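You operate a simulated robot arm through the tools that you are given. There is no shell and no other tool. Be economical: measure what you need, move in short steps, check, and stop when the job is done.

You run a simulated robot arm. Do the job below in one go: nothing can be reset, and whatever is moved stays where it is left.

## Task
Fetch the small white template and set it in the inside of the bolted green tray. Put the three-hole wooden rack on the front middle of the blue-legged bench. Take the upright hand lamp and put it on the sorting bench top. Put the brown cardboard box labelled "clips" from the wire line bench top on the top shelf of the tall rack. Put the brown flask on the white sign on the top of the red stand. Pull the upper blue drawer open. The order is free. Set down upright: three-hole wooden rack, upright hand lamp, brown flask.

The check looks at the end state, three seconds after you hand in, the way a careful person would. Anything else that was tipped, shoved, dropped, spilled or broken makes it a failure.

## Robot
A 6-joint arm with a fingered hand on a trunk, on a base that drives. Base frame: it is fixed to the floor where the robot stands at the start and does not move with it; the origin is under the middle of the robot, x ahead of it, y to its left, z up. Readings come in m, rad, newtons and seconds.
With the tool pointing down near the work surface it reaches from about 0.16 to 0.34 m from the robot's upright axis, wherever it stands. Its first joint turns from -2.897 to 2.897 rad. Places, roughly: brown cardboard box [-7, 2.75, 1]; brown flask (8x8x24 cm) [-4.9, 0.3, 0.8]; front middle of the blue-legged bench [0.5, 0.1, 0.9]; inside of the bolted green tray (22x31 cm) [0.46, 0.82, 0.86]; small white template [0.5, 0, 0.75]; sorting bench top [-0.9, 2.6, 0.8]; three-hole wooden rack [0.5, 0, 0.5]; top shelf of the tall rack (19x48 cm) [-7.08, 2.4, 1.56]; upper blue drawer [-0.2, 2.4, 0.6]; upright hand lamp (7x7x15 cm) [0.4, 0.8, 0.5]; white sign [-3.75, 2.5, 0.75]. Payload 3.1 kg.
The TCP is the grasp point between the finger pads, 0.022 m short of the fingertips. In the tool frame z runs along the fingers and y along their closing line. Largest opening 0.132 m; the body of the gripper starts 0.06 m behind the TCP. The gripper is a hand of 4 fingers: y runs from the thumb to the fingers, the wrist lies at [0, 0, -0.218] in the tool frame, and closing takes about 1.5 s.
Orientation is that of the tool frame in the base frame, as a unit quaternion [x, y, z, w]. With the fingers straight down and closing along the base's y, the tool's x points along the base's -x, its y along +y and its z along -z.

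## Interface
- The arm moves only by the tool jog_arm. Its argument "deltas" is a list of rows, each a list of 7 numbers: the shift along the tool's x, y, z in m, then the turn, a rotation vector about the tool's x, y, z in rad, then the opening, from 0 (shut) to 1 (fully open). In form: [[x, y, z, wx, wy, wz, claw], ...]. A call has 1 to 8 rows; each row is the pose to reach, as a shift and turn from the pose commanded when the call began, along the tool's axes at that moment. Rows are played at 5 a second. More than 0.05 m and 0.15 rad between two rows, or a gripper value outside its range, and nothing of the call is played. A pose out of reach is approached as far as the arm can. The call stops where the force on the tool passes 40 N (or 10 N more than at its start, if that is more) or the arm is blocked; 0.2 s more then pass. The fingers move at their own pace (about 0.153 m/s each) and stop on an object; they squeeze with about 32 N. The grip force told is the motor's: it shows also when the fingers shut on nothing. Time passes only in rows, and 0.2 s behind the last, so rows that repeat a pose let the fingers close. It gives the time, the measured TCP pose, the force on the tool (base axes), the opening and the grip force at its end, in the units of the frame above (readings bear some noise), with the torque about the TCP (base axes, N m) and any sound that the robot's microphone picked up.
- Cameras (640 x 400 px; columns grow to the right, rows downward): "scene" is now at [-0.0036, 0.1578, 1.5922]; the picture's right is [0.20, -0.98, 0.00], its down [-0.88, -0.18, -0.45] and it looks along [0.44, 0.09, -0.89] (base axes); focal length 257 px, centre (320, 200). "wrist" rides on the gripper at [0.053, -0.053, -0.084] in the tool frame; the picture's right is [0.71, 0.71, 0.00], its down [-0.53, 0.53, -0.67] and it looks along [-0.47, 0.47, 0.74] (tool axes); focal length 247 px, centre (320, 200). There is no depth. A picture from a camera that has moved, and an enlarged one, comes with that camera's place and axes in the base frame and with its lens. The place of the scene camera against the robot may be out by one fixed shift of up to 0.025 m in any direction.
- get_image(camera): a new picture of that camera. It takes no simulated time.
- lift_body(by): slides the trunk up (or, below 0, down) by that many m; the arm and the scene camera ride with it, the base frame stays. It gives what a move gives, with no picture.
- base_move(legs): drives the robot by 1 to 6 legs, each [ahead, left, turn to the left] in m, m and rad, along the robot's own axes; the way and the turn of a leg run together, so that a leg with both is an arc; at most 1.5 m and 3.142 rad a leg. The arm and the cameras ride along, it lands a little off, and it stops where it bumps. It gives what a move gives.
- hand_shape(shape): the hand has 4 fingers and takes this shape, open, in about a second: jaw (thumb against the fingers, like two jaws); tri (thumb and two fingers); tip (a fingertip pinch); poke (one finger out to press); point (the index stretched); flat (the hand flat); cup (the hand cupped); fist (a fist). The gripper value then closes the fingers along that shape, each until it touches; the sizes above hold for jaw. It gives what a move gives, with no picture.
- pan_tilt(pan, tilt): turns the head with the scene camera to pan (to the left, within 2.705 rad either way) and tilt (down, from -0.506 to 1.204), counted from straight ahead of the robot. It gives what a move gives.
- enlarge(camera, box): a new picture of the part [left, top, right, bottom] of that camera's present view, enlarged. It takes no simulated time.
- job_done(): hands the job in; it is judged then, once.

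Go step by step. Nothing tells you exact positions but the pictures and the camera data: compare them with the known pose of the tool, close in by small moves and look again before you grip or let go. The budget is 175 turns and 146 pictures, counting those below and the enlarged ones. Unless the task says otherwise, let go and move clear before handing in.

The tools are called after "Call:" as name(argument=value, ...) on one line, values as JSON. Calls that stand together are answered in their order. jog_arm: Moves the arm, as the interface text tells. Its arguments: {"type":"object","properties":{"deltas":{"type":"array","items":{"type":"array","items":{"type":"number"}}}},"required":["deltas"]} The other tools are called the same way: lift_body (by) slides the trunk up or down; hand_shape (shape) gives the hand a shape; base_move (legs) drives the base; pan_tilt (pan, tilt) turns the head that bears the scene camera; get_image (camera) takes a picture; enlarge (camera, box) takes an enlarged picture of a part of a camera's view; job_done () hands the job in.

At the start:

```text
time: 0.0
ee_pos: [0.1458, 0.2333, 1.1691]
tcp_rot: [-0.001, 1.0, 0.0, 0.0]
contact_force: [-0.5, 0.1, -0.2]
wrist_torque: [-0.02, 0.02, 0.0]
gripper_width: 0.132
grasp_force: 0.1
shape: jaw
trunk travel left (down, up): [-0.275, 0.111]
robot x, y, heading: [-0.0016, -0.0009, 0.003]
head pan, tilt: [0.197, 1.107]
```

scene: 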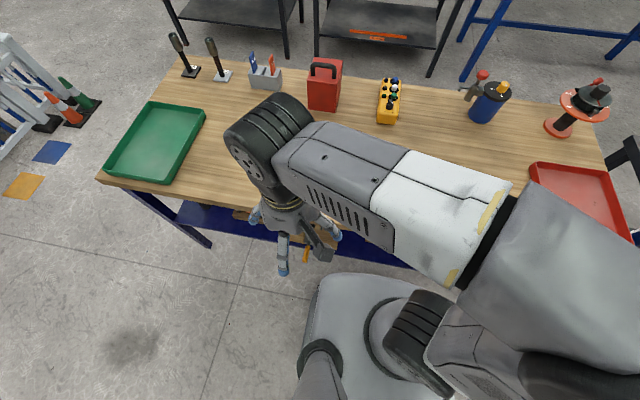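
wrist: 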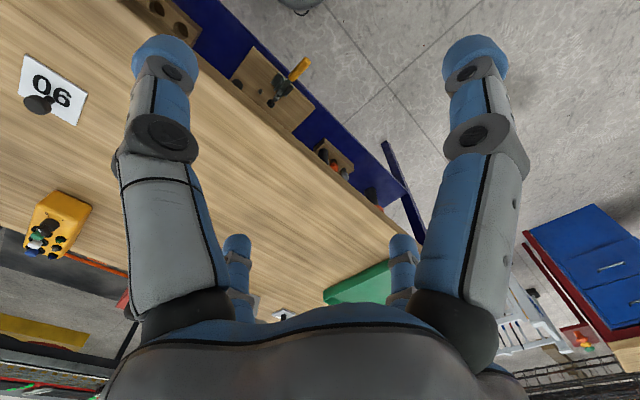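

I see the blue-legged bench ahead with a green tray at its left, a "06" template with a knob on it, and a lower blue shelf with racks and lamps. I'll look more closely first.

Call:
enlarge(camera="wrist", box=[100, 0, 460, 225])

Call:
pan_tilt(pan=0.0, tilt=0.6)

Call:
get_image(camera="scene")

```text
1.78 times, centred on (280, 112) of wrist
camera zoom: at [0.0916, 0.18, 1.2526], right [-0.71, 0.71, 0.0], down [0.53, 0.53, 0.67], along [0.47, 0.47, -0.74], focal length 439 px, centre (391, 356)
```

zoom: 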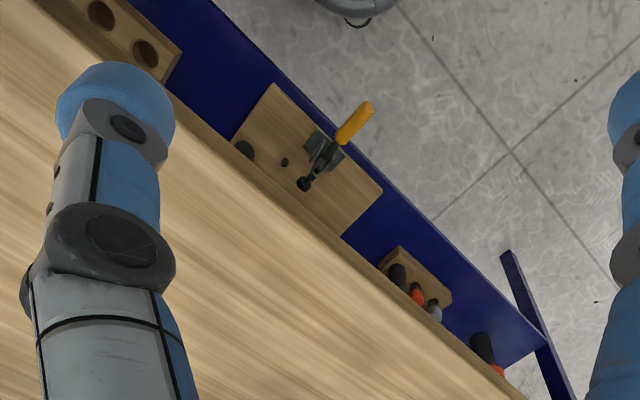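

```text
time: 0.9
ee_pos: [0.1469, 0.2326, 1.1696]
tcp_rot: [0.0, 1.0, 0.0, 0.0]
contact_force: [0.6, 1.0, 0.2]
wrist_torque: [-0.04, 0.0, 0.02]
gripper_width: 0.1319
grasp_force: 0.0
shape: jaw
trunk travel left (down, up): [-0.275, 0.111]
robot x, y, heading: [0.001, -0.0029, -0.002]
head pan, tilt: [0.0, 0.6]
```

```text
142 pictures are left
camera scene: at [0.0233, 0.1456, 1.6311], right [0.0, -1.0, 0.0], down [-0.57, 0.0, -0.82], along [0.82, 0.0, -0.57], focal length 257 px, centre (320, 200)
```

scene: 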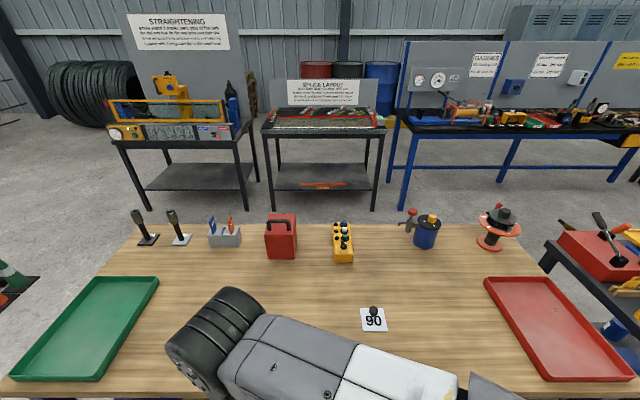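

The template sits near [0.48, -0.02, 0.85], and the bench top is at about 0.84. Next I look down at the lower shelf.

Call:
pan_tilt(pan=0.5, tilt=1.2)

Call:
get_image(camera="scene")

Call:
pan_tilt(pan=-0.7, tilt=1.0)

Call:
get_image(camera="scene")

Call:
pan_tilt(pan=1.6, tilt=0.4)

Call:
get_image(camera="scene")

Call:
pan_tilt(pan=2.7, tilt=0.2)

Call:
get_image(camera="scene")

```text
time: 1.9
ee_pos: [0.1459, 0.2336, 1.1706]
tcp_rot: [0.001, 1.0, 0.0, 0.001]
contact_force: [-0.1, 0.3, 1.4]
wrist_torque: [0.0, -0.01, -0.01]
gripper_width: 0.1322
grasp_force: 0.0
shape: jaw
trunk travel left (down, up): [-0.275, 0.111]
robot x, y, heading: [-0.0003, -0.0028, -0.002]
head pan, tilt: [0.499, 1.201]
```

```text
141 pictures are left
camera scene: at [-0.0159, 0.1723, 1.5866], right [0.48, -0.88, 0.0], down [-0.82, -0.45, -0.36], along [0.32, 0.17, -0.93], focal length 257 px, centre (320, 200)
```

scene: 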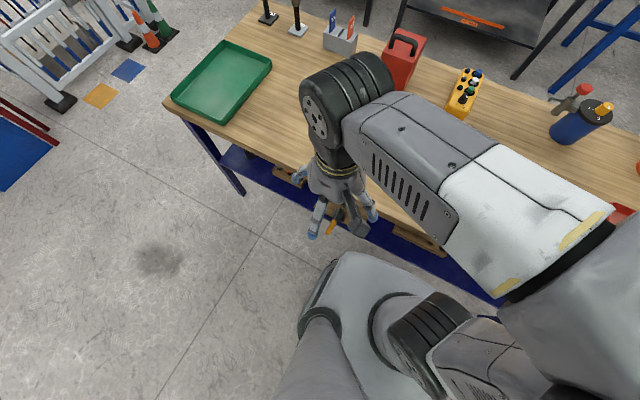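

```text
time: 3.3
ee_pos: [0.1455, 0.2328, 1.1687]
tcp_rot: [0.0, 1.0, 0.0, 0.0]
contact_force: [0.5, -0.5, 0.6]
wrist_torque: [0.0, 0.01, 0.0]
gripper_width: 0.1318
grasp_force: 0.0
shape: jaw
trunk travel left (down, up): [-0.275, 0.111]
robot x, y, heading: [-0.0017, -0.0037, -0.005]
head pan, tilt: [-0.7, 1.0]
```

```text
140 pictures are left
camera scene: at [-0.0117, 0.1007, 1.5992], right [-0.64, -0.77, 0.0], down [-0.64, 0.54, -0.54], along [0.41, -0.35, -0.84], focal length 257 px, centre (320, 200)
```

scene: 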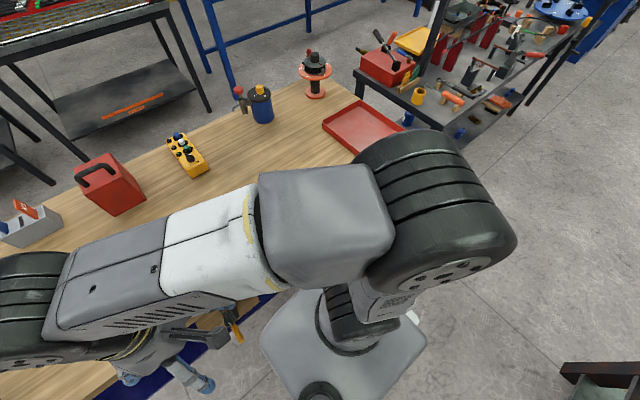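

```text
time: 5.5
ee_pos: [0.1455, 0.2333, 1.1681]
tcp_rot: [0.0, 1.0, 0.0, 0.0]
contact_force: [-1.2, 0.1, -0.5]
wrist_torque: [0.0, -0.04, -0.04]
gripper_width: 0.1321
grasp_force: 0.0
shape: jaw
trunk travel left (down, up): [-0.275, 0.111]
robot x, y, heading: [-0.0049, -0.0022, -0.003]
head pan, tilt: [1.6, 0.4]
```

```text
139 pictures are left
camera scene: at [-0.0677, 0.2381, 1.6494], right [1.0, 0.03, 0.0], down [0.01, -0.39, -0.92], along [-0.03, 0.92, -0.39], focal length 257 px, centre (320, 200)
```

scene: 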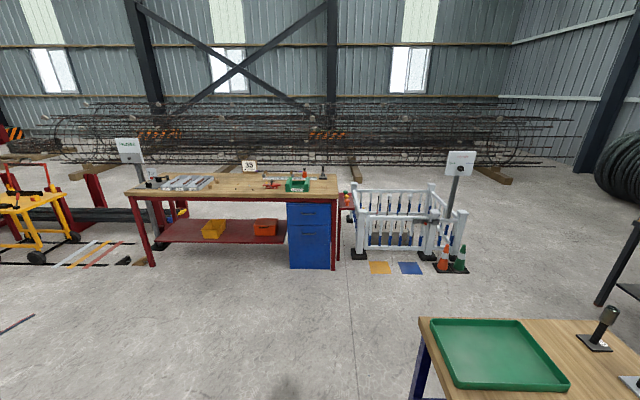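

```text
time: 6.8
ee_pos: [0.1451, 0.2323, 1.1693]
tcp_rot: [-0.001, 1.0, 0.0, 0.0]
contact_force: [0.0, -1.1, -0.2]
wrist_torque: [-0.02, 0.01, 0.01]
gripper_width: 0.1316
grasp_force: 0.1
shape: jaw
trunk travel left (down, up): [-0.275, 0.111]
robot x, y, heading: [0.0012, 0.0027, 0.006]
head pan, tilt: [2.7, 0.201]
```

```text
138 pictures are left
camera scene: at [-0.1493, 0.1854, 1.6679], right [0.43, 0.9, 0.0], down [0.18, -0.09, -0.98], along [-0.89, 0.42, -0.2], focal length 257 px, centre (320, 200)
```

scene: 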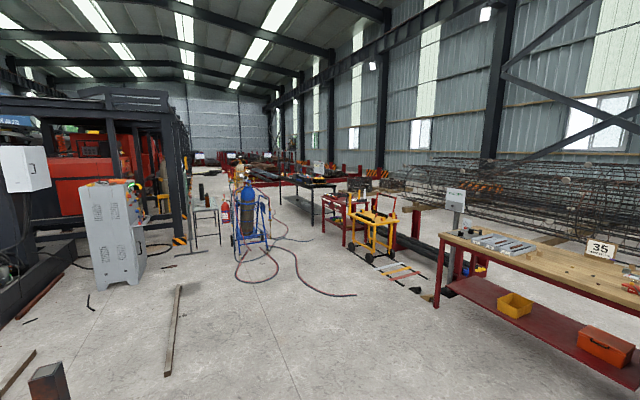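

I now have the layout: the sorting bench with the blue drawers lies to the left, and the other stations are far behind. I start with the template and bring the hand above it.

Call:
jog_arm(deltas=[[-0.035, -0.032, 0.005, 0, 0, 0, 1], [-0.07, -0.064, 0.01, 0, 0, 0, 1], [-0.105, -0.096, 0.015, 0, 0, 0, 1], [-0.14, -0.128, 0.02, 0, 0, 0, 1], [-0.175, -0.16, 0.025, 0, 0, 0, 1], [-0.21, -0.192, 0.03, 0, 0, 0, 1], [-0.245, -0.224, 0.035, 0, 0, 0, 1], [-0.28, -0.256, 0.04, 0, 0, 0, 1]])

Call:
get_image(camera="wrist")

Call:
pan_tilt(pan=0.3, tilt=1.0)

Call:
get_image(camera="scene")

```text
time: 8.6
ee_pos: [0.4271, -0.0243, 1.1288]
tcp_rot: [0.0, 1.0, 0.0, -0.001]
contact_force: [-0.2, -0.2, 0.4]
wrist_torque: [-0.01, 0.03, 0.0]
gripper_width: 0.1321
grasp_force: 0.0
shape: jaw
trunk travel left (down, up): [-0.275, 0.111]
robot x, y, heading: [-0.0023, 0.0002, -0.005]
head pan, tilt: [2.7, 0.201]
```

```text
137 pictures are left
camera wrist: at [0.3734, -0.077, 1.2123], right [-0.71, 0.71, 0.0], down [0.53, 0.53, 0.67], along [0.47, 0.47, -0.74], focal length 247 px, centre (320, 200)
```

wrist: 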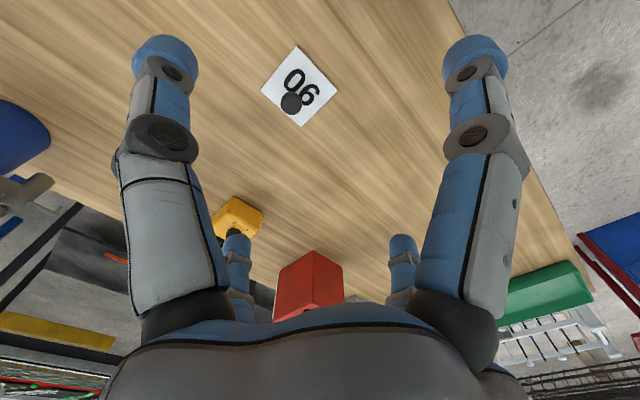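

```text
time: 10.8
ee_pos: [0.4257, -0.0223, 1.1298]
tcp_rot: [0.0, 1.0, 0.0, 0.0]
contact_force: [-0.7, 0.1, 0.3]
wrist_torque: [0.0, 0.01, -0.01]
gripper_width: 0.1318
grasp_force: 0.1
shape: jaw
trunk travel left (down, up): [-0.275, 0.111]
robot x, y, heading: [0.0009, -0.0029, 0.001]
head pan, tilt: [0.3, 1.0]
```

```text
136 pictures are left
camera scene: at [0.0016, 0.1661, 1.5992], right [0.3, -0.96, 0.0], down [-0.8, -0.25, -0.54], along [0.52, 0.16, -0.84], focal length 257 px, centre (320, 200)
```

scene: 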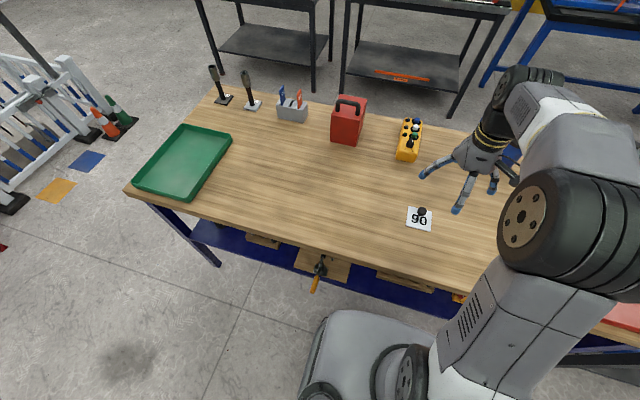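

The knob triangulates to about [0.485, -0.019, 0.888]. I lower the hand part way over it and check.

Call:
jog_arm(deltas=[[-0.03, 0.002, 0.03, 0, 0, 0, 1], [-0.059, 0.003, 0.06, 0, 0, 0, 1], [-0.059, 0.003, 0.105, 0, 0, 0, 1], [-0.059, 0.003, 0.15, 0, 0, 0, 1], [-0.059, 0.003, 0.18, 0, 0, 0, 1]])

Call:
get_image(camera="wrist")

Call:
get_image(camera="scene")

```text
time: 12.0
ee_pos: [0.4837, -0.0203, 0.9486]
tcp_rot: [0.0, 1.0, 0.0, 0.0]
contact_force: [-0.2, -0.1, 0.3]
wrist_torque: [0.0, 0.01, 0.01]
gripper_width: 0.1319
grasp_force: 0.1
shape: jaw
trunk travel left (down, up): [-0.275, 0.111]
robot x, y, heading: [0.002, 0.0003, -0.001]
head pan, tilt: [0.3, 1.0]
```

```text
135 pictures are left
camera wrist: at [0.4305, -0.0737, 1.0327], right [-0.71, 0.71, 0.0], down [0.53, 0.53, 0.67], along [0.47, 0.47, -0.74], focal length 247 px, centre (320, 200)
```

wrist: 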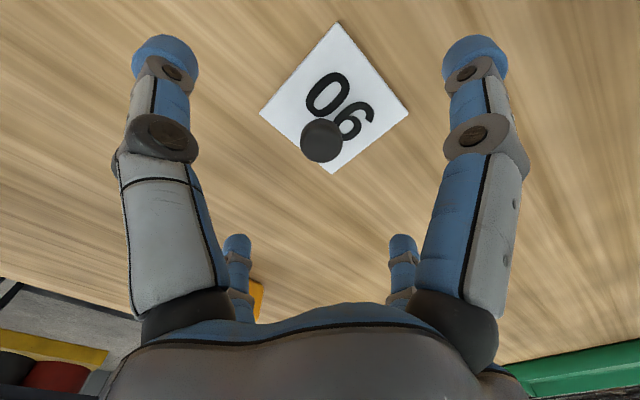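

```text
134 pictures are left
camera scene: at [0.0018, 0.1661, 1.5992], right [0.3, -0.96, 0.0], down [-0.8, -0.25, -0.54], along [0.52, 0.16, -0.84], focal length 257 px, centre (320, 200)
```

scene: 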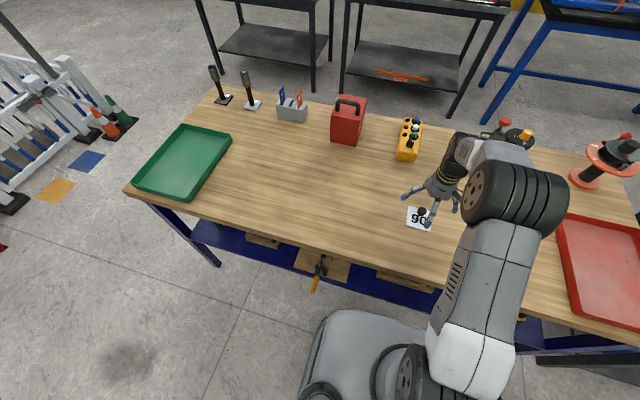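

The knob is centred under the hand. I go down to z=0.885 and close.

Call:
jog_arm(deltas=[[0, 0.001, 0.03, 0, 0, 0, 1], [0, 0.001, 0.06, 0, 0, 0, 1], [0, 0.001, 0.064, 0, 0, 0, 1], [0, 0.001, 0.064, 0, 0, 0, 0.5], [0, 0.001, 0.064, 0, 0, 0, 0], [0, 0.001, 0.064, 0, 0, 0, 0], [0, 0.001, 0.064, 0, 0, 0, 0], [0, 0.001, 0.064, 0, 0, 0, 0]])

Call:
get_image(camera="wrist")

```text
time: 13.8
ee_pos: [0.4838, -0.0197, 0.8863]
tcp_rot: [0.0, 1.0, 0.0, 0.0]
contact_force: [0.6, -0.4, 3.3]
wrist_torque: [-0.09, -0.02, -0.03]
gripper_width: 0.0572
grasp_force: 32.2
shape: jaw
trunk travel left (down, up): [-0.275, 0.111]
robot x, y, heading: [-0.0004, 0.0012, -0.001]
head pan, tilt: [0.3, 1.0]
```

```text
133 pictures are left
camera wrist: at [0.4304, -0.0723, 0.9691], right [-0.71, 0.71, 0.0], down [0.53, 0.53, 0.67], along [0.47, 0.47, -0.74], focal length 247 px, centre (320, 200)
```

wrist: 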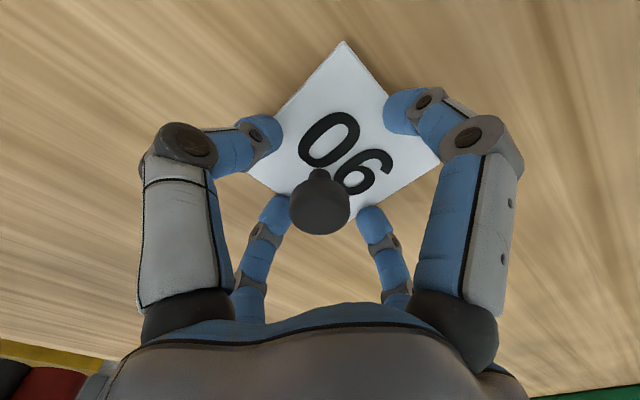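

Call:
jog_arm(deltas=[[0, 0, 0, 0, 0, 0, 0], [0, 0, 0, 0, 0, 0, 0], [0, 0, 0, 0, 0, 0, 0]])

Call:
get_image(camera="wrist")

Call:
enlarge(camera="scene", box=[350, 130, 510, 230])

```text
time: 14.6
ee_pos: [0.4847, -0.0184, 0.8855]
tcp_rot: [0.001, 1.0, 0.0, 0.0]
contact_force: [1.9, 0.0, 2.7]
wrist_torque: [-0.06, -0.03, -0.01]
gripper_width: 0.0571
grasp_force: 32.0
shape: jaw
trunk travel left (down, up): [-0.275, 0.111]
robot x, y, heading: [0.0008, -0.0013, 0.002]
head pan, tilt: [0.3, 1.0]
```

```text
132 pictures are left
camera wrist: at [0.4304, -0.0723, 0.969], right [-0.71, 0.71, 0.0], down [0.53, 0.53, 0.67], along [0.47, 0.47, -0.74], focal length 247 px, centre (320, 200)
```

wrist: 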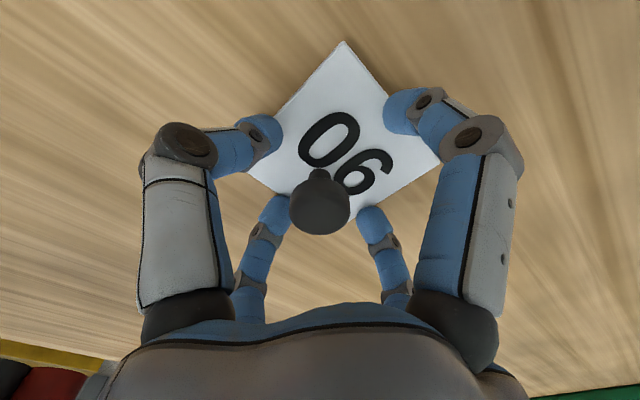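

```text
4.00 times, centred on (430, 180) of scene
camera zoom: at [0.0014, 0.1661, 1.5992], right [0.3, -0.96, 0.0], down [-0.8, -0.25, -0.54], along [0.52, 0.16, -0.84], focal length 1029 px, centre (-120, 280)
```

zoom: 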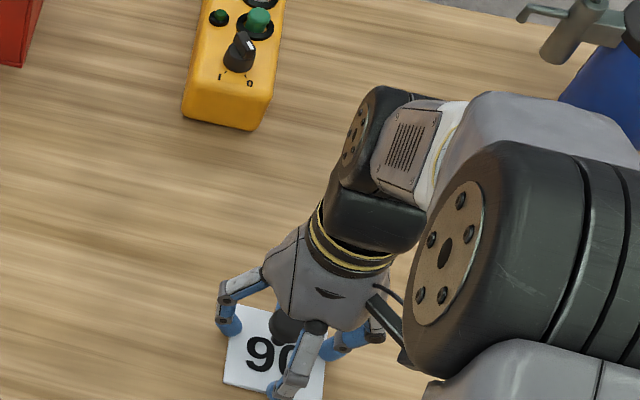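

The fingertips seem to be stopped on the plate's face around the knob. I raise the hand slightly and let it close on.

Call:
jog_arm(deltas=[[0, 0, 0, 0, 0, 0, 0.5], [0, 0, -0.006, 0, 0, 0, 0.5], [0, 0, -0.012, 0, 0, 0, 0.4], [0, 0, -0.012, 0, 0, 0, 0], [0, 0, -0.012, 0, 0, 0, 0], [0, 0, -0.012, 0, 0, 0, 0], [0, 0, -0.012, 0, 0, 0, 0], [0, 0, -0.012, 0, 0, 0, 0]])

Call:
get_image(camera="wrist")

```text
time: 16.4
ee_pos: [0.4848, -0.019, 0.8963]
tcp_rot: [0.0, 1.0, 0.0, -0.001]
contact_force: [0.1, -0.6, -2.9]
wrist_torque: [-0.01, 0.02, -0.01]
gripper_width: 0.0176
grasp_force: 32.4
shape: jaw
trunk travel left (down, up): [-0.275, 0.111]
robot x, y, heading: [-0.0016, -0.001, 0.001]
head pan, tilt: [0.3, 1.0]
```

```text
130 pictures are left
camera wrist: at [0.4308, -0.0722, 0.9804], right [-0.71, 0.71, 0.0], down [0.53, 0.53, 0.67], along [0.47, 0.47, -0.74], focal length 247 px, centre (320, 200)
```

wrist: 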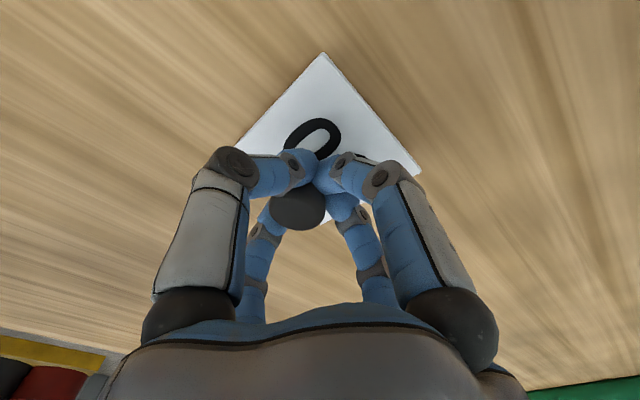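

The hand now holds the knob's stem. I lift and check.

Call:
jog_arm(deltas=[[0, 0, -0.02, 0, 0, 0, 0], [0, 0, -0.06, 0, 0, 0, 0], [0, 0, -0.1, 0, 0, 0, 0], [0, 0, -0.13, 0, 0, 0, 0]])

Call:
get_image(camera="wrist")

Call:
get_image(camera="scene")

```text
time: 17.4
ee_pos: [0.4847, -0.0181, 1.0283]
tcp_rot: [0.0, 1.0, 0.0, 0.0]
contact_force: [0.1, 0.3, -2.9]
wrist_torque: [-0.02, 0.01, 0.0]
gripper_width: 0.0174
grasp_force: 31.8
shape: jaw
trunk travel left (down, up): [-0.275, 0.111]
robot x, y, heading: [0.0021, 0.0015, -0.003]
head pan, tilt: [0.3, 1.0]
```

```text
129 pictures are left
camera wrist: at [0.4306, -0.0716, 1.1107], right [-0.71, 0.71, 0.0], down [0.53, 0.53, 0.67], along [0.47, 0.47, -0.74], focal length 247 px, centre (320, 200)
```

wrist: 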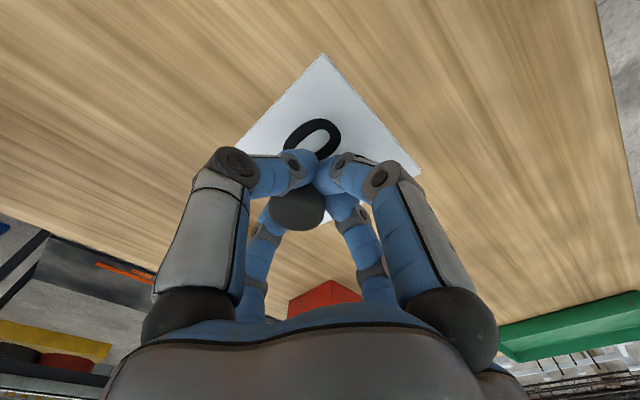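

```text
128 pictures are left
camera scene: at [0.0015, 0.1661, 1.5992], right [0.3, -0.96, 0.0], down [-0.8, -0.25, -0.54], along [0.52, 0.16, -0.84], focal length 257 px, centre (320, 200)
```

scene: 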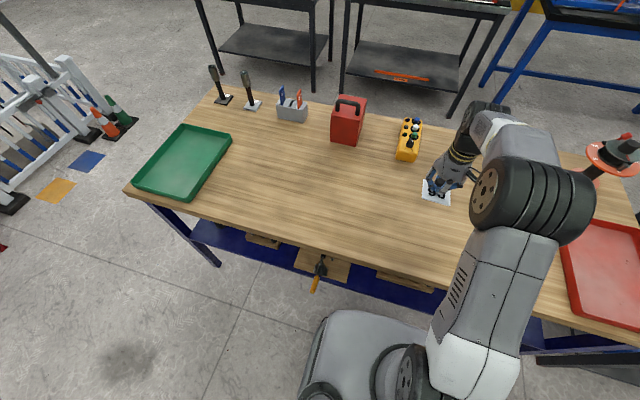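

The template is held. I drive left along the bench to bring it over the green tray, centred near [0.457, 0.84].

Call:
base_move(legs=[[-0.02, 0.85, 0]])

Call:
get_image(camera="wrist")

Call:
get_image(camera="scene")

```text
time: 21.9
ee_pos: [0.464, 0.8324, 1.0267]
tcp_rot: [-0.001, 1.0, -0.001, 0.0]
contact_force: [0.2, -0.3, -2.5]
wrist_torque: [0.0, 0.0, 0.0]
gripper_width: 0.0174
grasp_force: 31.7
shape: jaw
trunk travel left (down, up): [-0.275, 0.111]
robot x, y, heading: [-0.0218, 0.8483, 0.002]
head pan, tilt: [0.3, 1.0]
```

```text
127 pictures are left
camera wrist: at [0.4102, 0.7787, 1.1103], right [-0.71, 0.71, 0.0], down [0.53, 0.53, 0.67], along [0.47, 0.47, -0.74], focal length 247 px, centre (320, 200)
```

wrist: 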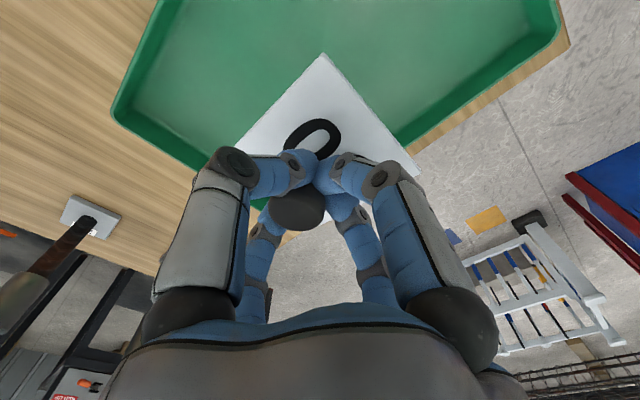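

```text
126 pictures are left
camera scene: at [-0.0193, 1.0157, 1.5991], right [0.3, -0.95, 0.0], down [-0.8, -0.25, -0.54], along [0.52, 0.16, -0.84], focal length 257 px, centre (320, 200)
```

scene: 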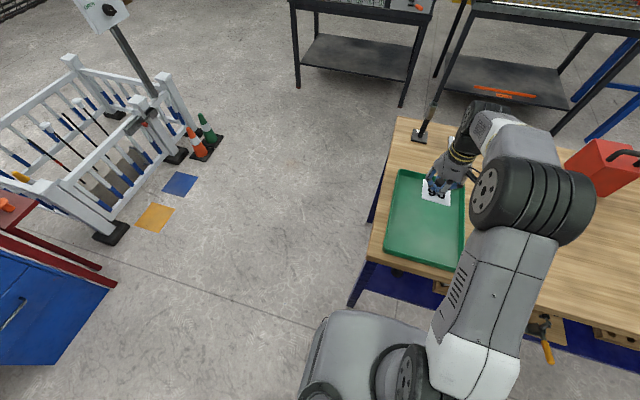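

The tray is centred at about [0.459, 0.826], so the plate is right over it. I lower it.

Call:
jog_arm(deltas=[[0, 0, 0.04, 0, 0, 0, 0], [0, 0, 0.08, 0, 0, 0, 0], [0, 0, 0.11, 0, 0, 0, 0], [0, 0, 0.118, 0, 0, 0, 0], [0, 0, 0.123, 0, 0, 0, 0]])

Call:
get_image(camera="wrist")

```text
time: 23.1
ee_pos: [0.4645, 0.8313, 0.9036]
tcp_rot: [-0.001, 1.0, 0.0, 0.0]
contact_force: [-0.3, 1.0, -2.7]
wrist_torque: [0.0, 0.01, 0.03]
gripper_width: 0.0173
grasp_force: 31.7
shape: jaw
trunk travel left (down, up): [-0.275, 0.111]
robot x, y, heading: [-0.0197, 0.854, 0.002]
head pan, tilt: [0.3, 1.0]
```

```text
125 pictures are left
camera wrist: at [0.4101, 0.7783, 0.987], right [-0.71, 0.71, 0.0], down [0.53, 0.53, 0.67], along [0.47, 0.47, -0.74], focal length 247 px, centre (320, 200)
```

wrist: 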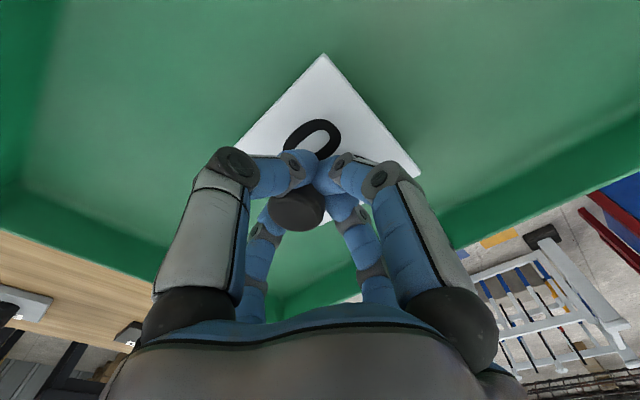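

Call:
jog_arm(deltas=[[0, 0, 0.002, 0, 0, 0, 0], [0, 0, 0.004, 0, 0, 0, 0]])

```text
time: 23.7
ee_pos: [0.4647, 0.8313, 0.9001]
tcp_rot: [-0.001, 1.0, -0.001, 0.0]
contact_force: [-0.6, 1.1, -2.7]
wrist_torque: [0.0, -0.04, 0.01]
gripper_width: 0.0173
grasp_force: 32.3
shape: jaw
trunk travel left (down, up): [-0.275, 0.111]
robot x, y, heading: [-0.0207, 0.8507, 0.0]
head pan, tilt: [0.3, 1.0]
```

Not touching yet, so I lower further in small steps.

Call:
jog_arm(deltas=[[0, 0, 0.002, 0, 0, 0, 0], [0, 0, 0.003, 0, 0, 0, 0]])

Call:
jog_arm(deltas=[[0, 0, 0.001, 0, 0, 0, 0], [0, 0, 0.002, 0, 0, 0, 0]])

```text
time: 24.3
ee_pos: [0.4644, 0.8309, 0.8977]
tcp_rot: [-0.001, 1.0, 0.0, 0.001]
contact_force: [-2.0, 1.1, 4.1]
wrist_torque: [-0.08, -0.2, -0.02]
gripper_width: 0.0176
grasp_force: 31.8
shape: jaw
trunk travel left (down, up): [-0.275, 0.111]
robot x, y, heading: [-0.0217, 0.8491, 0.005]
head pan, tilt: [0.3, 1.0]
```

```text
time: 24.9
ee_pos: [0.4639, 0.8332, 0.897]
tcp_rot: [-0.001, 1.0, 0.0, 0.001]
contact_force: [-3.4, -0.3, 7.7]
wrist_torque: [-0.03, -0.23, 0.0]
gripper_width: 0.0174
grasp_force: 31.9
shape: jaw
trunk travel left (down, up): [-0.275, 0.111]
robot x, y, heading: [-0.0209, 0.8497, 0.005]
head pan, tilt: [0.3, 1.0]
```

The plate is down. I open and rise.

Call:
jog_arm(deltas=[[0, 0, -0.001, 0, 0, 0, 0.3], [0, 0, -0.001, 0, 0, 0, 0.6], [0, 0, -0.004, 0, 0, 0, 1], [0, 0, -0.008, 0, 0, 0, 1], [0, 0, -0.008, 0, 0, 0, 1], [0, 0, -0.05, 0, 0, 0, 1], [0, 0, -0.1, 0, 0, 0, 1], [0, 0, -0.15, 0, 0, 0, 1]])

Call:
get_image(camera="wrist")

```text
time: 26.7
ee_pos: [0.4632, 0.8299, 1.0461]
tcp_rot: [-0.001, 1.0, 0.001, 0.0]
contact_force: [0.1, 0.1, 0.6]
wrist_torque: [0.0, 0.01, 0.0]
gripper_width: 0.1319
grasp_force: 0.2
shape: jaw
trunk travel left (down, up): [-0.275, 0.111]
robot x, y, heading: [-0.0202, 0.8492, -0.002]
head pan, tilt: [0.3, 1.0]
```

```text
124 pictures are left
camera wrist: at [0.4093, 0.7769, 1.1296], right [-0.71, 0.71, 0.0], down [0.53, 0.53, 0.67], along [0.47, 0.47, -0.74], focal length 247 px, centre (320, 200)
```

wrist: 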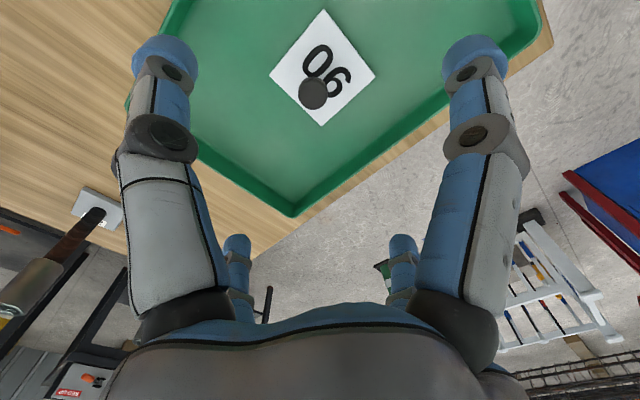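

The template is in the tray. Now I back off to look at the lower shelf.

Call:
base_move(legs=[[-0.75, -0.3, 0]])

Call:
pan_tilt(pan=-0.2, tilt=0.75)

Call:
get_image(camera="scene")

Call:
lift_body(by=-0.27)

Call:
get_image(camera="scene")

```text
time: 31.1
ee_pos: [-0.2932, 0.5281, 1.0442]
tcp_rot: [0.003, 1.0, 0.0, 0.001]
contact_force: [0.5, 0.2, 0.5]
wrist_torque: [0.01, -0.03, 0.02]
gripper_width: 0.132
grasp_force: 0.1
shape: jaw
trunk travel left (down, up): [-0.275, 0.111]
robot x, y, heading: [-0.7756, 0.55, -0.004]
head pan, tilt: [0.3, 1.0]
```

```text
time: 32.0
ee_pos: [-0.2924, 0.529, 1.0461]
tcp_rot: [0.001, 1.0, 0.0, 0.0]
contact_force: [-0.2, -0.2, -0.5]
wrist_torque: [-0.01, -0.01, 0.01]
gripper_width: 0.1319
grasp_force: 0.0
shape: jaw
trunk travel left (down, up): [-0.275, 0.111]
robot x, y, heading: [-0.7807, 0.5507, -0.005]
head pan, tilt: [-0.201, 0.75]
```

```text
123 pictures are left
camera scene: at [-0.76, 0.6789, 1.6183], right [-0.2, -0.98, 0.0], down [-0.67, 0.14, -0.73], along [0.72, -0.15, -0.68], focal length 257 px, centre (320, 200)
```

scene: 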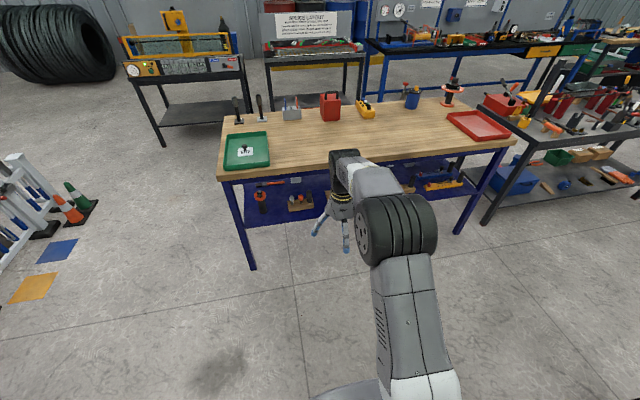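

```text
time: 34.7
ee_pos: [-0.2908, 0.5276, 0.7758]
tcp_rot: [0.002, 1.0, 0.0, 0.0]
contact_force: [0.3, 1.2, -1.0]
wrist_torque: [0.0, -0.01, 0.04]
gripper_width: 0.1319
grasp_force: 0.1
shape: jaw
trunk travel left (down, up): [-0.005, 0.381]
robot x, y, heading: [-0.7767, 0.5527, 0.002]
head pan, tilt: [-0.201, 0.75]
```

```text
122 pictures are left
camera scene: at [-0.76, 0.6788, 1.3491], right [-0.2, -0.98, 0.0], down [-0.67, 0.14, -0.73], along [0.72, -0.15, -0.68], focal length 257 px, centre (320, 200)
```

scene: 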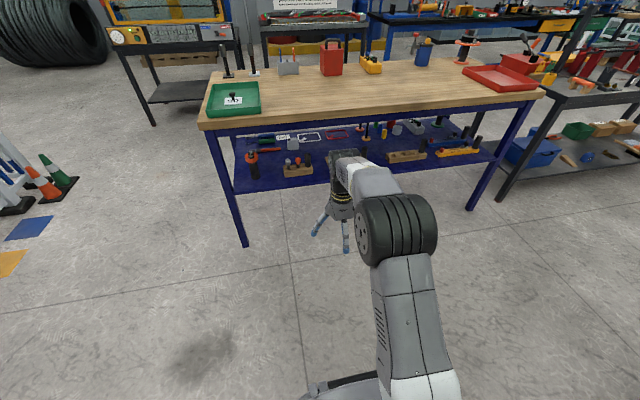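

Call:
enlarge(camera="scene", box=[210, 100, 370, 200])

Call:
enlarge(camera="scene", box=[350, 100, 510, 200])

```text
4.00 times, centred on (290, 150) of scene
camera zoom: at [-0.76, 0.6788, 1.3491], right [-0.2, -0.98, 0.0], down [-0.67, 0.14, -0.73], along [0.72, -0.15, -0.68], focal length 1029 px, centre (440, 400)
```

zoom: 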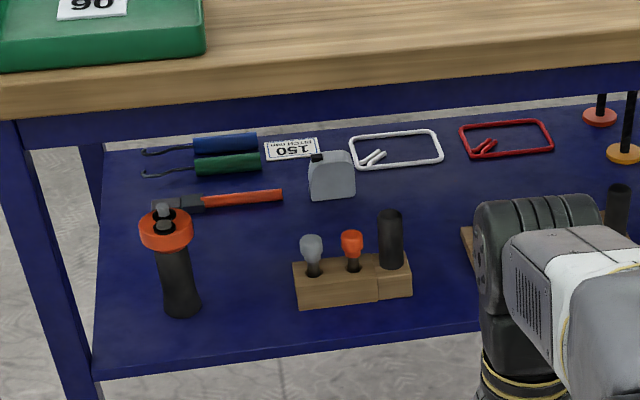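

```text
4.00 times, centred on (430, 150) of scene
camera zoom: at [-0.76, 0.6788, 1.3491], right [-0.2, -0.98, 0.0], down [-0.67, 0.14, -0.73], along [0.72, -0.15, -0.68], focal length 1029 px, centre (-120, 400)
```

zoom: 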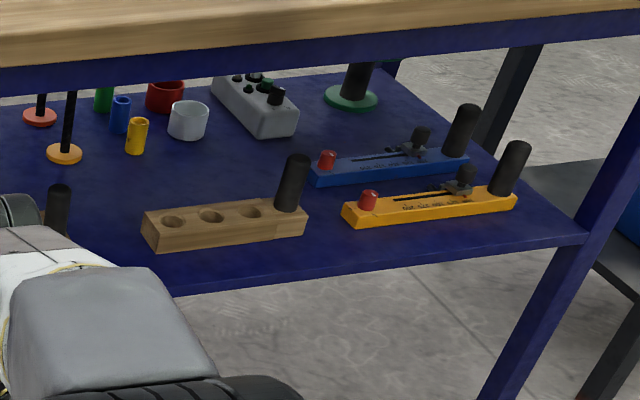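

The three-hole rack with its black end handle is on the shelf near [0.44, -0.2, 0.46]. The lamp with the orange head is near [0.435, 0.80, 0.46]. I turn the hand to point forward, rolled 45° so the handles pass between finger pairs.

Call:
jog_arm(deltas=[[0, 0, 0, 0.051, -0.1235, -0.051, 1], [0, 0, 0, 0.102, -0.247, -0.102, 1], [0, 0, 0, 0.1535, -0.3705, -0.1535, 1], [0, 0, 0, 0.205, -0.494, -0.205, 1], [0, 0, 0, 0.256, -0.6175, -0.256, 1], [0, 0, 0, 0.307, -0.741, -0.307, 1]])

Call:
jog_arm(deltas=[[0, 0, 0, 0.051, -0.1235, -0.051, 1], [0, 0, 0, 0.102, -0.247, -0.102, 1], [0, 0, 0, 0.1535, -0.3705, -0.1535, 1], [0, 0, 0, 0.205, -0.494, -0.205, 1], [0, 0, 0, 0.256, -0.6175, -0.256, 1], [0, 0, 0, 0.307, -0.741, -0.307, 1]])

Call:
get_image(camera="scene")

Call:
get_image(camera="wrist")

```text
time: 36.1
ee_pos: [-0.2948, 0.5275, 0.7741]
tcp_rot: [-0.127, 0.915, -0.145, 0.355]
contact_force: [1.1, 0.5, 0.5]
wrist_torque: [-0.09, 0.12, -0.01]
gripper_width: 0.1317
grasp_force: 0.0
shape: jaw
trunk travel left (down, up): [-0.005, 0.381]
robot x, y, heading: [-0.776, 0.5527, -0.005]
head pan, tilt: [-0.201, 0.75]
```

```text
time: 37.5
ee_pos: [-0.3051, 0.6, 0.7748]
tcp_rot: [-0.26, 0.657, -0.282, 0.649]
contact_force: [-0.2, 0.0, 0.0]
wrist_torque: [0.02, 0.0, 0.04]
gripper_width: 0.132
grasp_force: 0.1
shape: jaw
out of reach, approached as far as the arm can: row 3, 4, 5, 6
trunk travel left (down, up): [-0.005, 0.381]
robot x, y, heading: [-0.775, 0.5497, -0.003]
head pan, tilt: [-0.201, 0.75]
```

```text
119 pictures are left
camera scene: at [-0.7597, 0.6788, 1.3492], right [-0.2, -0.98, 0.0], down [-0.67, 0.14, -0.73], along [0.72, -0.15, -0.68], focal length 257 px, centre (320, 200)
```

scene: 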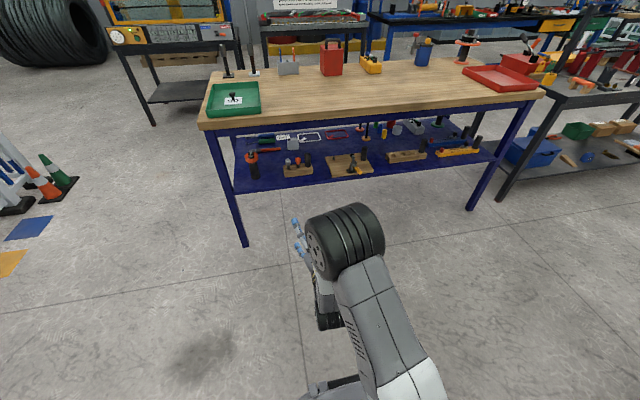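

```text
118 pictures are left
camera wrist: at [-0.3936, 0.5284, 0.7754], right [0.0, 0.0, -1.0], down [-0.64, 0.77, 0.0], along [0.77, 0.64, 0.0], focal length 247 px, centre (320, 200)
```

wrist: 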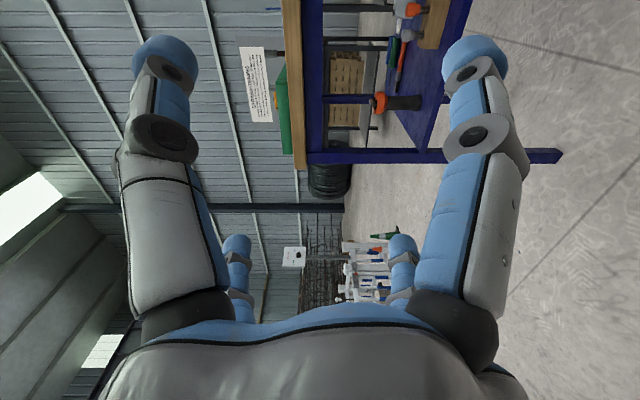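

The hand now points forward and level. I lower it to about handle height.

Call:
jog_arm(deltas=[[0.038, 0.024, 0.01, 0, 0, 0, 1], [0.076, 0.048, 0.02, 0, 0, 0, 1], [0.114, 0.072, 0.03, 0, 0, 0, 1], [0.152, 0.096, 0.04, 0, 0, 0, 1], [0.19, 0.12, 0.05, 0, 0, 0, 1]])

Call:
get_image(camera="scene")

Call:
get_image(camera="wrist")

```text
time: 38.7
ee_pos: [-0.2712, 0.6111, 0.5627]
tcp_rot: [-0.261, 0.657, -0.28, 0.649]
contact_force: [-0.4, 0.2, 0.0]
wrist_torque: [0.0, 0.01, 0.03]
gripper_width: 0.132
grasp_force: 0.1
shape: jaw
out of reach, approached as far as the arm can: row 1, 2, 3, 4, 5
trunk travel left (down, up): [-0.005, 0.381]
robot x, y, heading: [-0.7803, 0.5497, -0.004]
head pan, tilt: [-0.201, 0.75]
```

```text
117 pictures are left
camera scene: at [-0.76, 0.6787, 1.3492], right [-0.2, -0.98, 0.0], down [-0.67, 0.14, -0.73], along [0.72, -0.15, -0.68], focal length 257 px, centre (320, 200)
```

scene: 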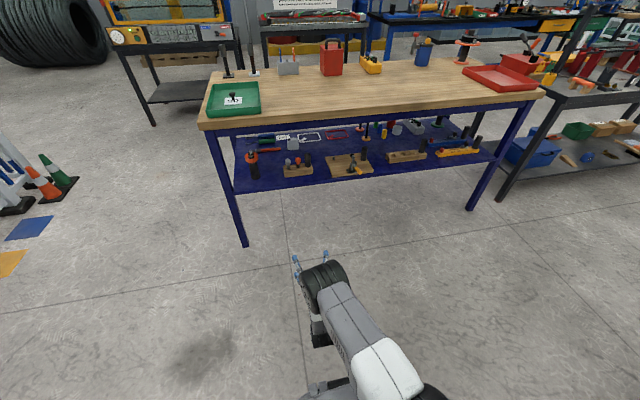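

```text
116 pictures are left
camera wrist: at [-0.3587, 0.5382, 0.5631], right [0.0, 0.0, -1.0], down [-0.64, 0.76, 0.0], along [0.76, 0.64, 0.0], focal length 247 px, centre (320, 200)
```

wrist: 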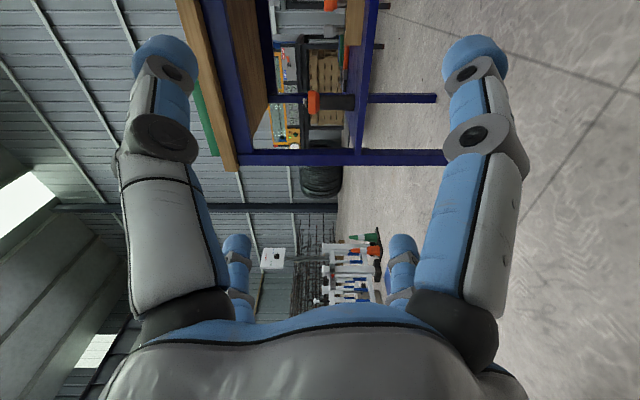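

The lamp is at about [0.435, 0.803], with its handle from z=0.46 to 0.57. I line up in y, lower a little, narrow the opening and drive closer.

Call:
jog_arm(deltas=[[0.012, 0.012, 0, 0, 0, 0, 0.85], [0.025, 0.025, 0, 0, 0, 0, 0.75], [0.025, 0.025, 0, 0, 0, 0, 0.75]])

Call:
base_move(legs=[[0, 0.19, 0], [0.45, 0, 0]])

Call:
get_image(camera="wrist")

Call:
get_image(camera="scene")

```text
time: 39.5
ee_pos: [-0.2743, 0.6207, 0.5281]
tcp_rot: [-0.266, 0.655, -0.275, 0.652]
contact_force: [-0.4, 0.4, 0.5]
wrist_torque: [0.02, 0.01, 0.0]
gripper_width: 0.0993
grasp_force: 0.1
shape: jaw
out of reach, approached as far as the arm can: row 1, 2, 3
trunk travel left (down, up): [-0.005, 0.381]
robot x, y, heading: [-0.7823, 0.5477, -0.004]
head pan, tilt: [-0.201, 0.75]
```

```text
time: 43.4
ee_pos: [0.1763, 0.8061, 0.5276]
tcp_rot: [-0.266, 0.655, -0.277, 0.651]
contact_force: [0.8, -0.2, 0.8]
wrist_torque: [-0.03, -0.02, 0.01]
gripper_width: 0.0994
grasp_force: 0.1
shape: jaw
trunk travel left (down, up): [-0.005, 0.381]
robot x, y, heading: [-0.3247, 0.7369, -0.01]
head pan, tilt: [-0.201, 0.75]
```

```text
115 pictures are left
camera wrist: at [0.0911, 0.7317, 0.5275], right [0.0, 0.0, -1.0], down [-0.66, 0.75, 0.0], along [0.75, 0.66, 0.0], focal length 247 px, centre (320, 200)
```

wrist: 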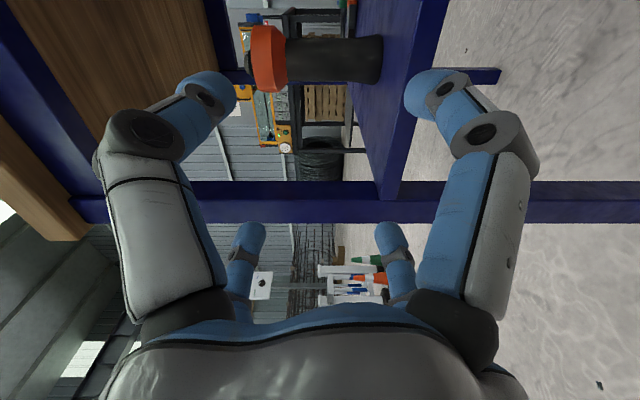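

```text
114 pictures are left
camera scene: at [-0.308, 0.866, 1.3492], right [-0.21, -0.98, 0.0], down [-0.67, 0.14, -0.73], along [0.72, -0.15, -0.68], focal length 257 px, centre (320, 200)
```

scene: 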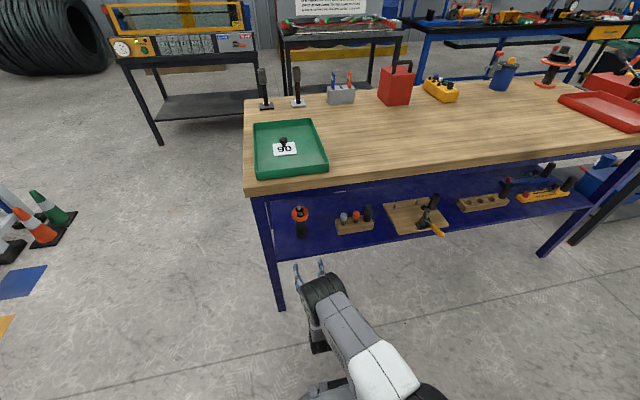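

The lamp is at about [0.42, 0.797] and the hand is level with its handle. I advance in steps.

Call:
base_move(legs=[[0.15, -0.006, 0]])

Call:
get_image(camera="wrist")

```text
time: 44.8
ee_pos: [0.3274, 0.7994, 0.5277]
tcp_rot: [-0.266, 0.656, -0.276, 0.651]
contact_force: [-0.4, -0.2, 0.6]
wrist_torque: [0.01, 0.0, 0.0]
gripper_width: 0.099
grasp_force: 0.0
shape: jaw
trunk travel left (down, up): [-0.005, 0.381]
robot x, y, heading: [-0.1746, 0.7316, -0.007]
head pan, tilt: [-0.201, 0.75]
```

```text
113 pictures are left
camera wrist: at [0.2412, 0.7248, 0.5274], right [0.0, 0.0, -1.0], down [-0.66, 0.75, 0.0], along [0.75, 0.66, 0.0], focal length 247 px, centre (320, 200)
```

wrist: 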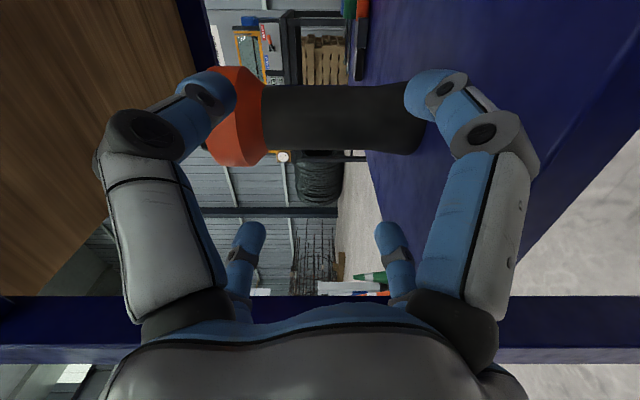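

The lamp is at [0.41, 0.796]. I go the last 8 cm.

Call:
base_move(legs=[[0.08, 0, 0]])

Call:
get_image(camera="wrist")

```text
time: 45.8
ee_pos: [0.4065, 0.7993, 0.5269]
tcp_rot: [-0.266, 0.656, -0.275, 0.651]
contact_force: [-0.1, 0.5, 0.0]
wrist_torque: [0.03, 0.01, 0.0]
gripper_width: 0.0993
grasp_force: 0.0
shape: jaw
trunk travel left (down, up): [-0.005, 0.381]
robot x, y, heading: [-0.0947, 0.7281, -0.008]
head pan, tilt: [-0.201, 0.75]
```

```text
112 pictures are left
camera wrist: at [0.3202, 0.7242, 0.5274], right [0.0, 0.0, -1.0], down [-0.66, 0.75, 0.0], along [0.75, 0.66, 0.0], focal length 247 px, centre (320, 200)
```

wrist: 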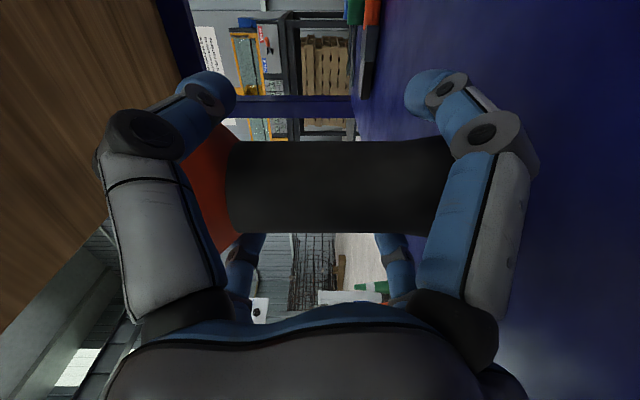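

The handle is between the fingers. I close.

Call:
jog_arm(deltas=[[0, 0, 0, 0, 0, 0, 0.5], [0, 0, 0, 0, 0, 0, 0], [0, 0, 0, 0, 0, 0, 0], [0, 0, 0, 0, 0, 0, 0], [0, 0, 0, 0, 0, 0, 0], [0, 0, 0, 0, 0, 0, 0]])

Call:
get_image(camera="wrist")

```text
time: 47.2
ee_pos: [0.4069, 0.7991, 0.5275]
tcp_rot: [-0.266, 0.655, -0.275, 0.651]
contact_force: [0.2, -1.1, 0.5]
wrist_torque: [0.01, 0.05, 0.02]
gripper_width: 0.0597
grasp_force: 31.5
shape: jaw
trunk travel left (down, up): [-0.005, 0.381]
robot x, y, heading: [-0.0986, 0.7286, -0.007]
head pan, tilt: [-0.201, 0.75]
```

```text
111 pictures are left
camera wrist: at [0.3202, 0.7242, 0.5274], right [0.0, 0.0, -1.0], down [-0.66, 0.75, 0.0], along [0.75, 0.66, 0.0], focal length 247 px, centre (320, 200)
```

wrist: 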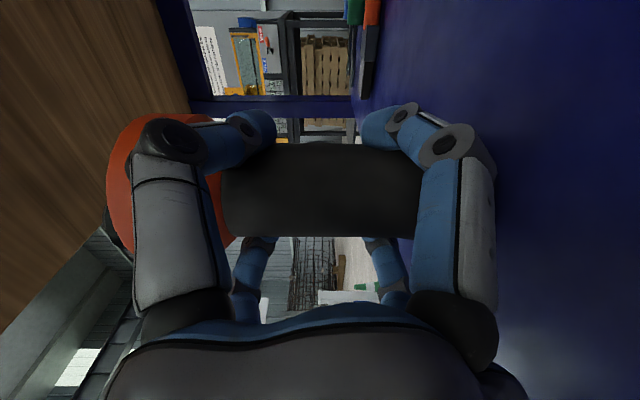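

It is gripped. I lift 4 cm with the trunk and look.

Call:
lift_body(by=0.04)

Call:
get_image(camera="wrist")

```text
time: 48.1
ee_pos: [0.4062, 0.7993, 0.5668]
tcp_rot: [-0.266, 0.656, -0.276, 0.651]
contact_force: [-0.1, -0.3, -2.7]
wrist_torque: [0.0, -0.01, 0.01]
gripper_width: 0.0597
grasp_force: 31.7
shape: jaw
trunk travel left (down, up): [-0.045, 0.341]
robot x, y, heading: [-0.0932, 0.7299, -0.004]
head pan, tilt: [-0.201, 0.75]
```

```text
110 pictures are left
camera wrist: at [0.3202, 0.7242, 0.5664], right [0.0, 0.0, -1.0], down [-0.66, 0.75, 0.0], along [0.75, 0.66, 0.0], focal length 247 px, centre (320, 200)
```

wrist: 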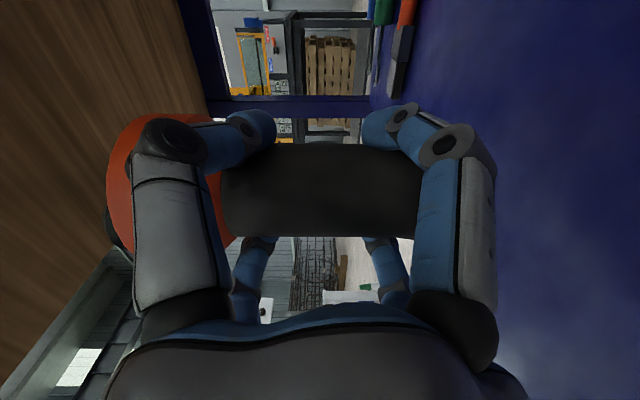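

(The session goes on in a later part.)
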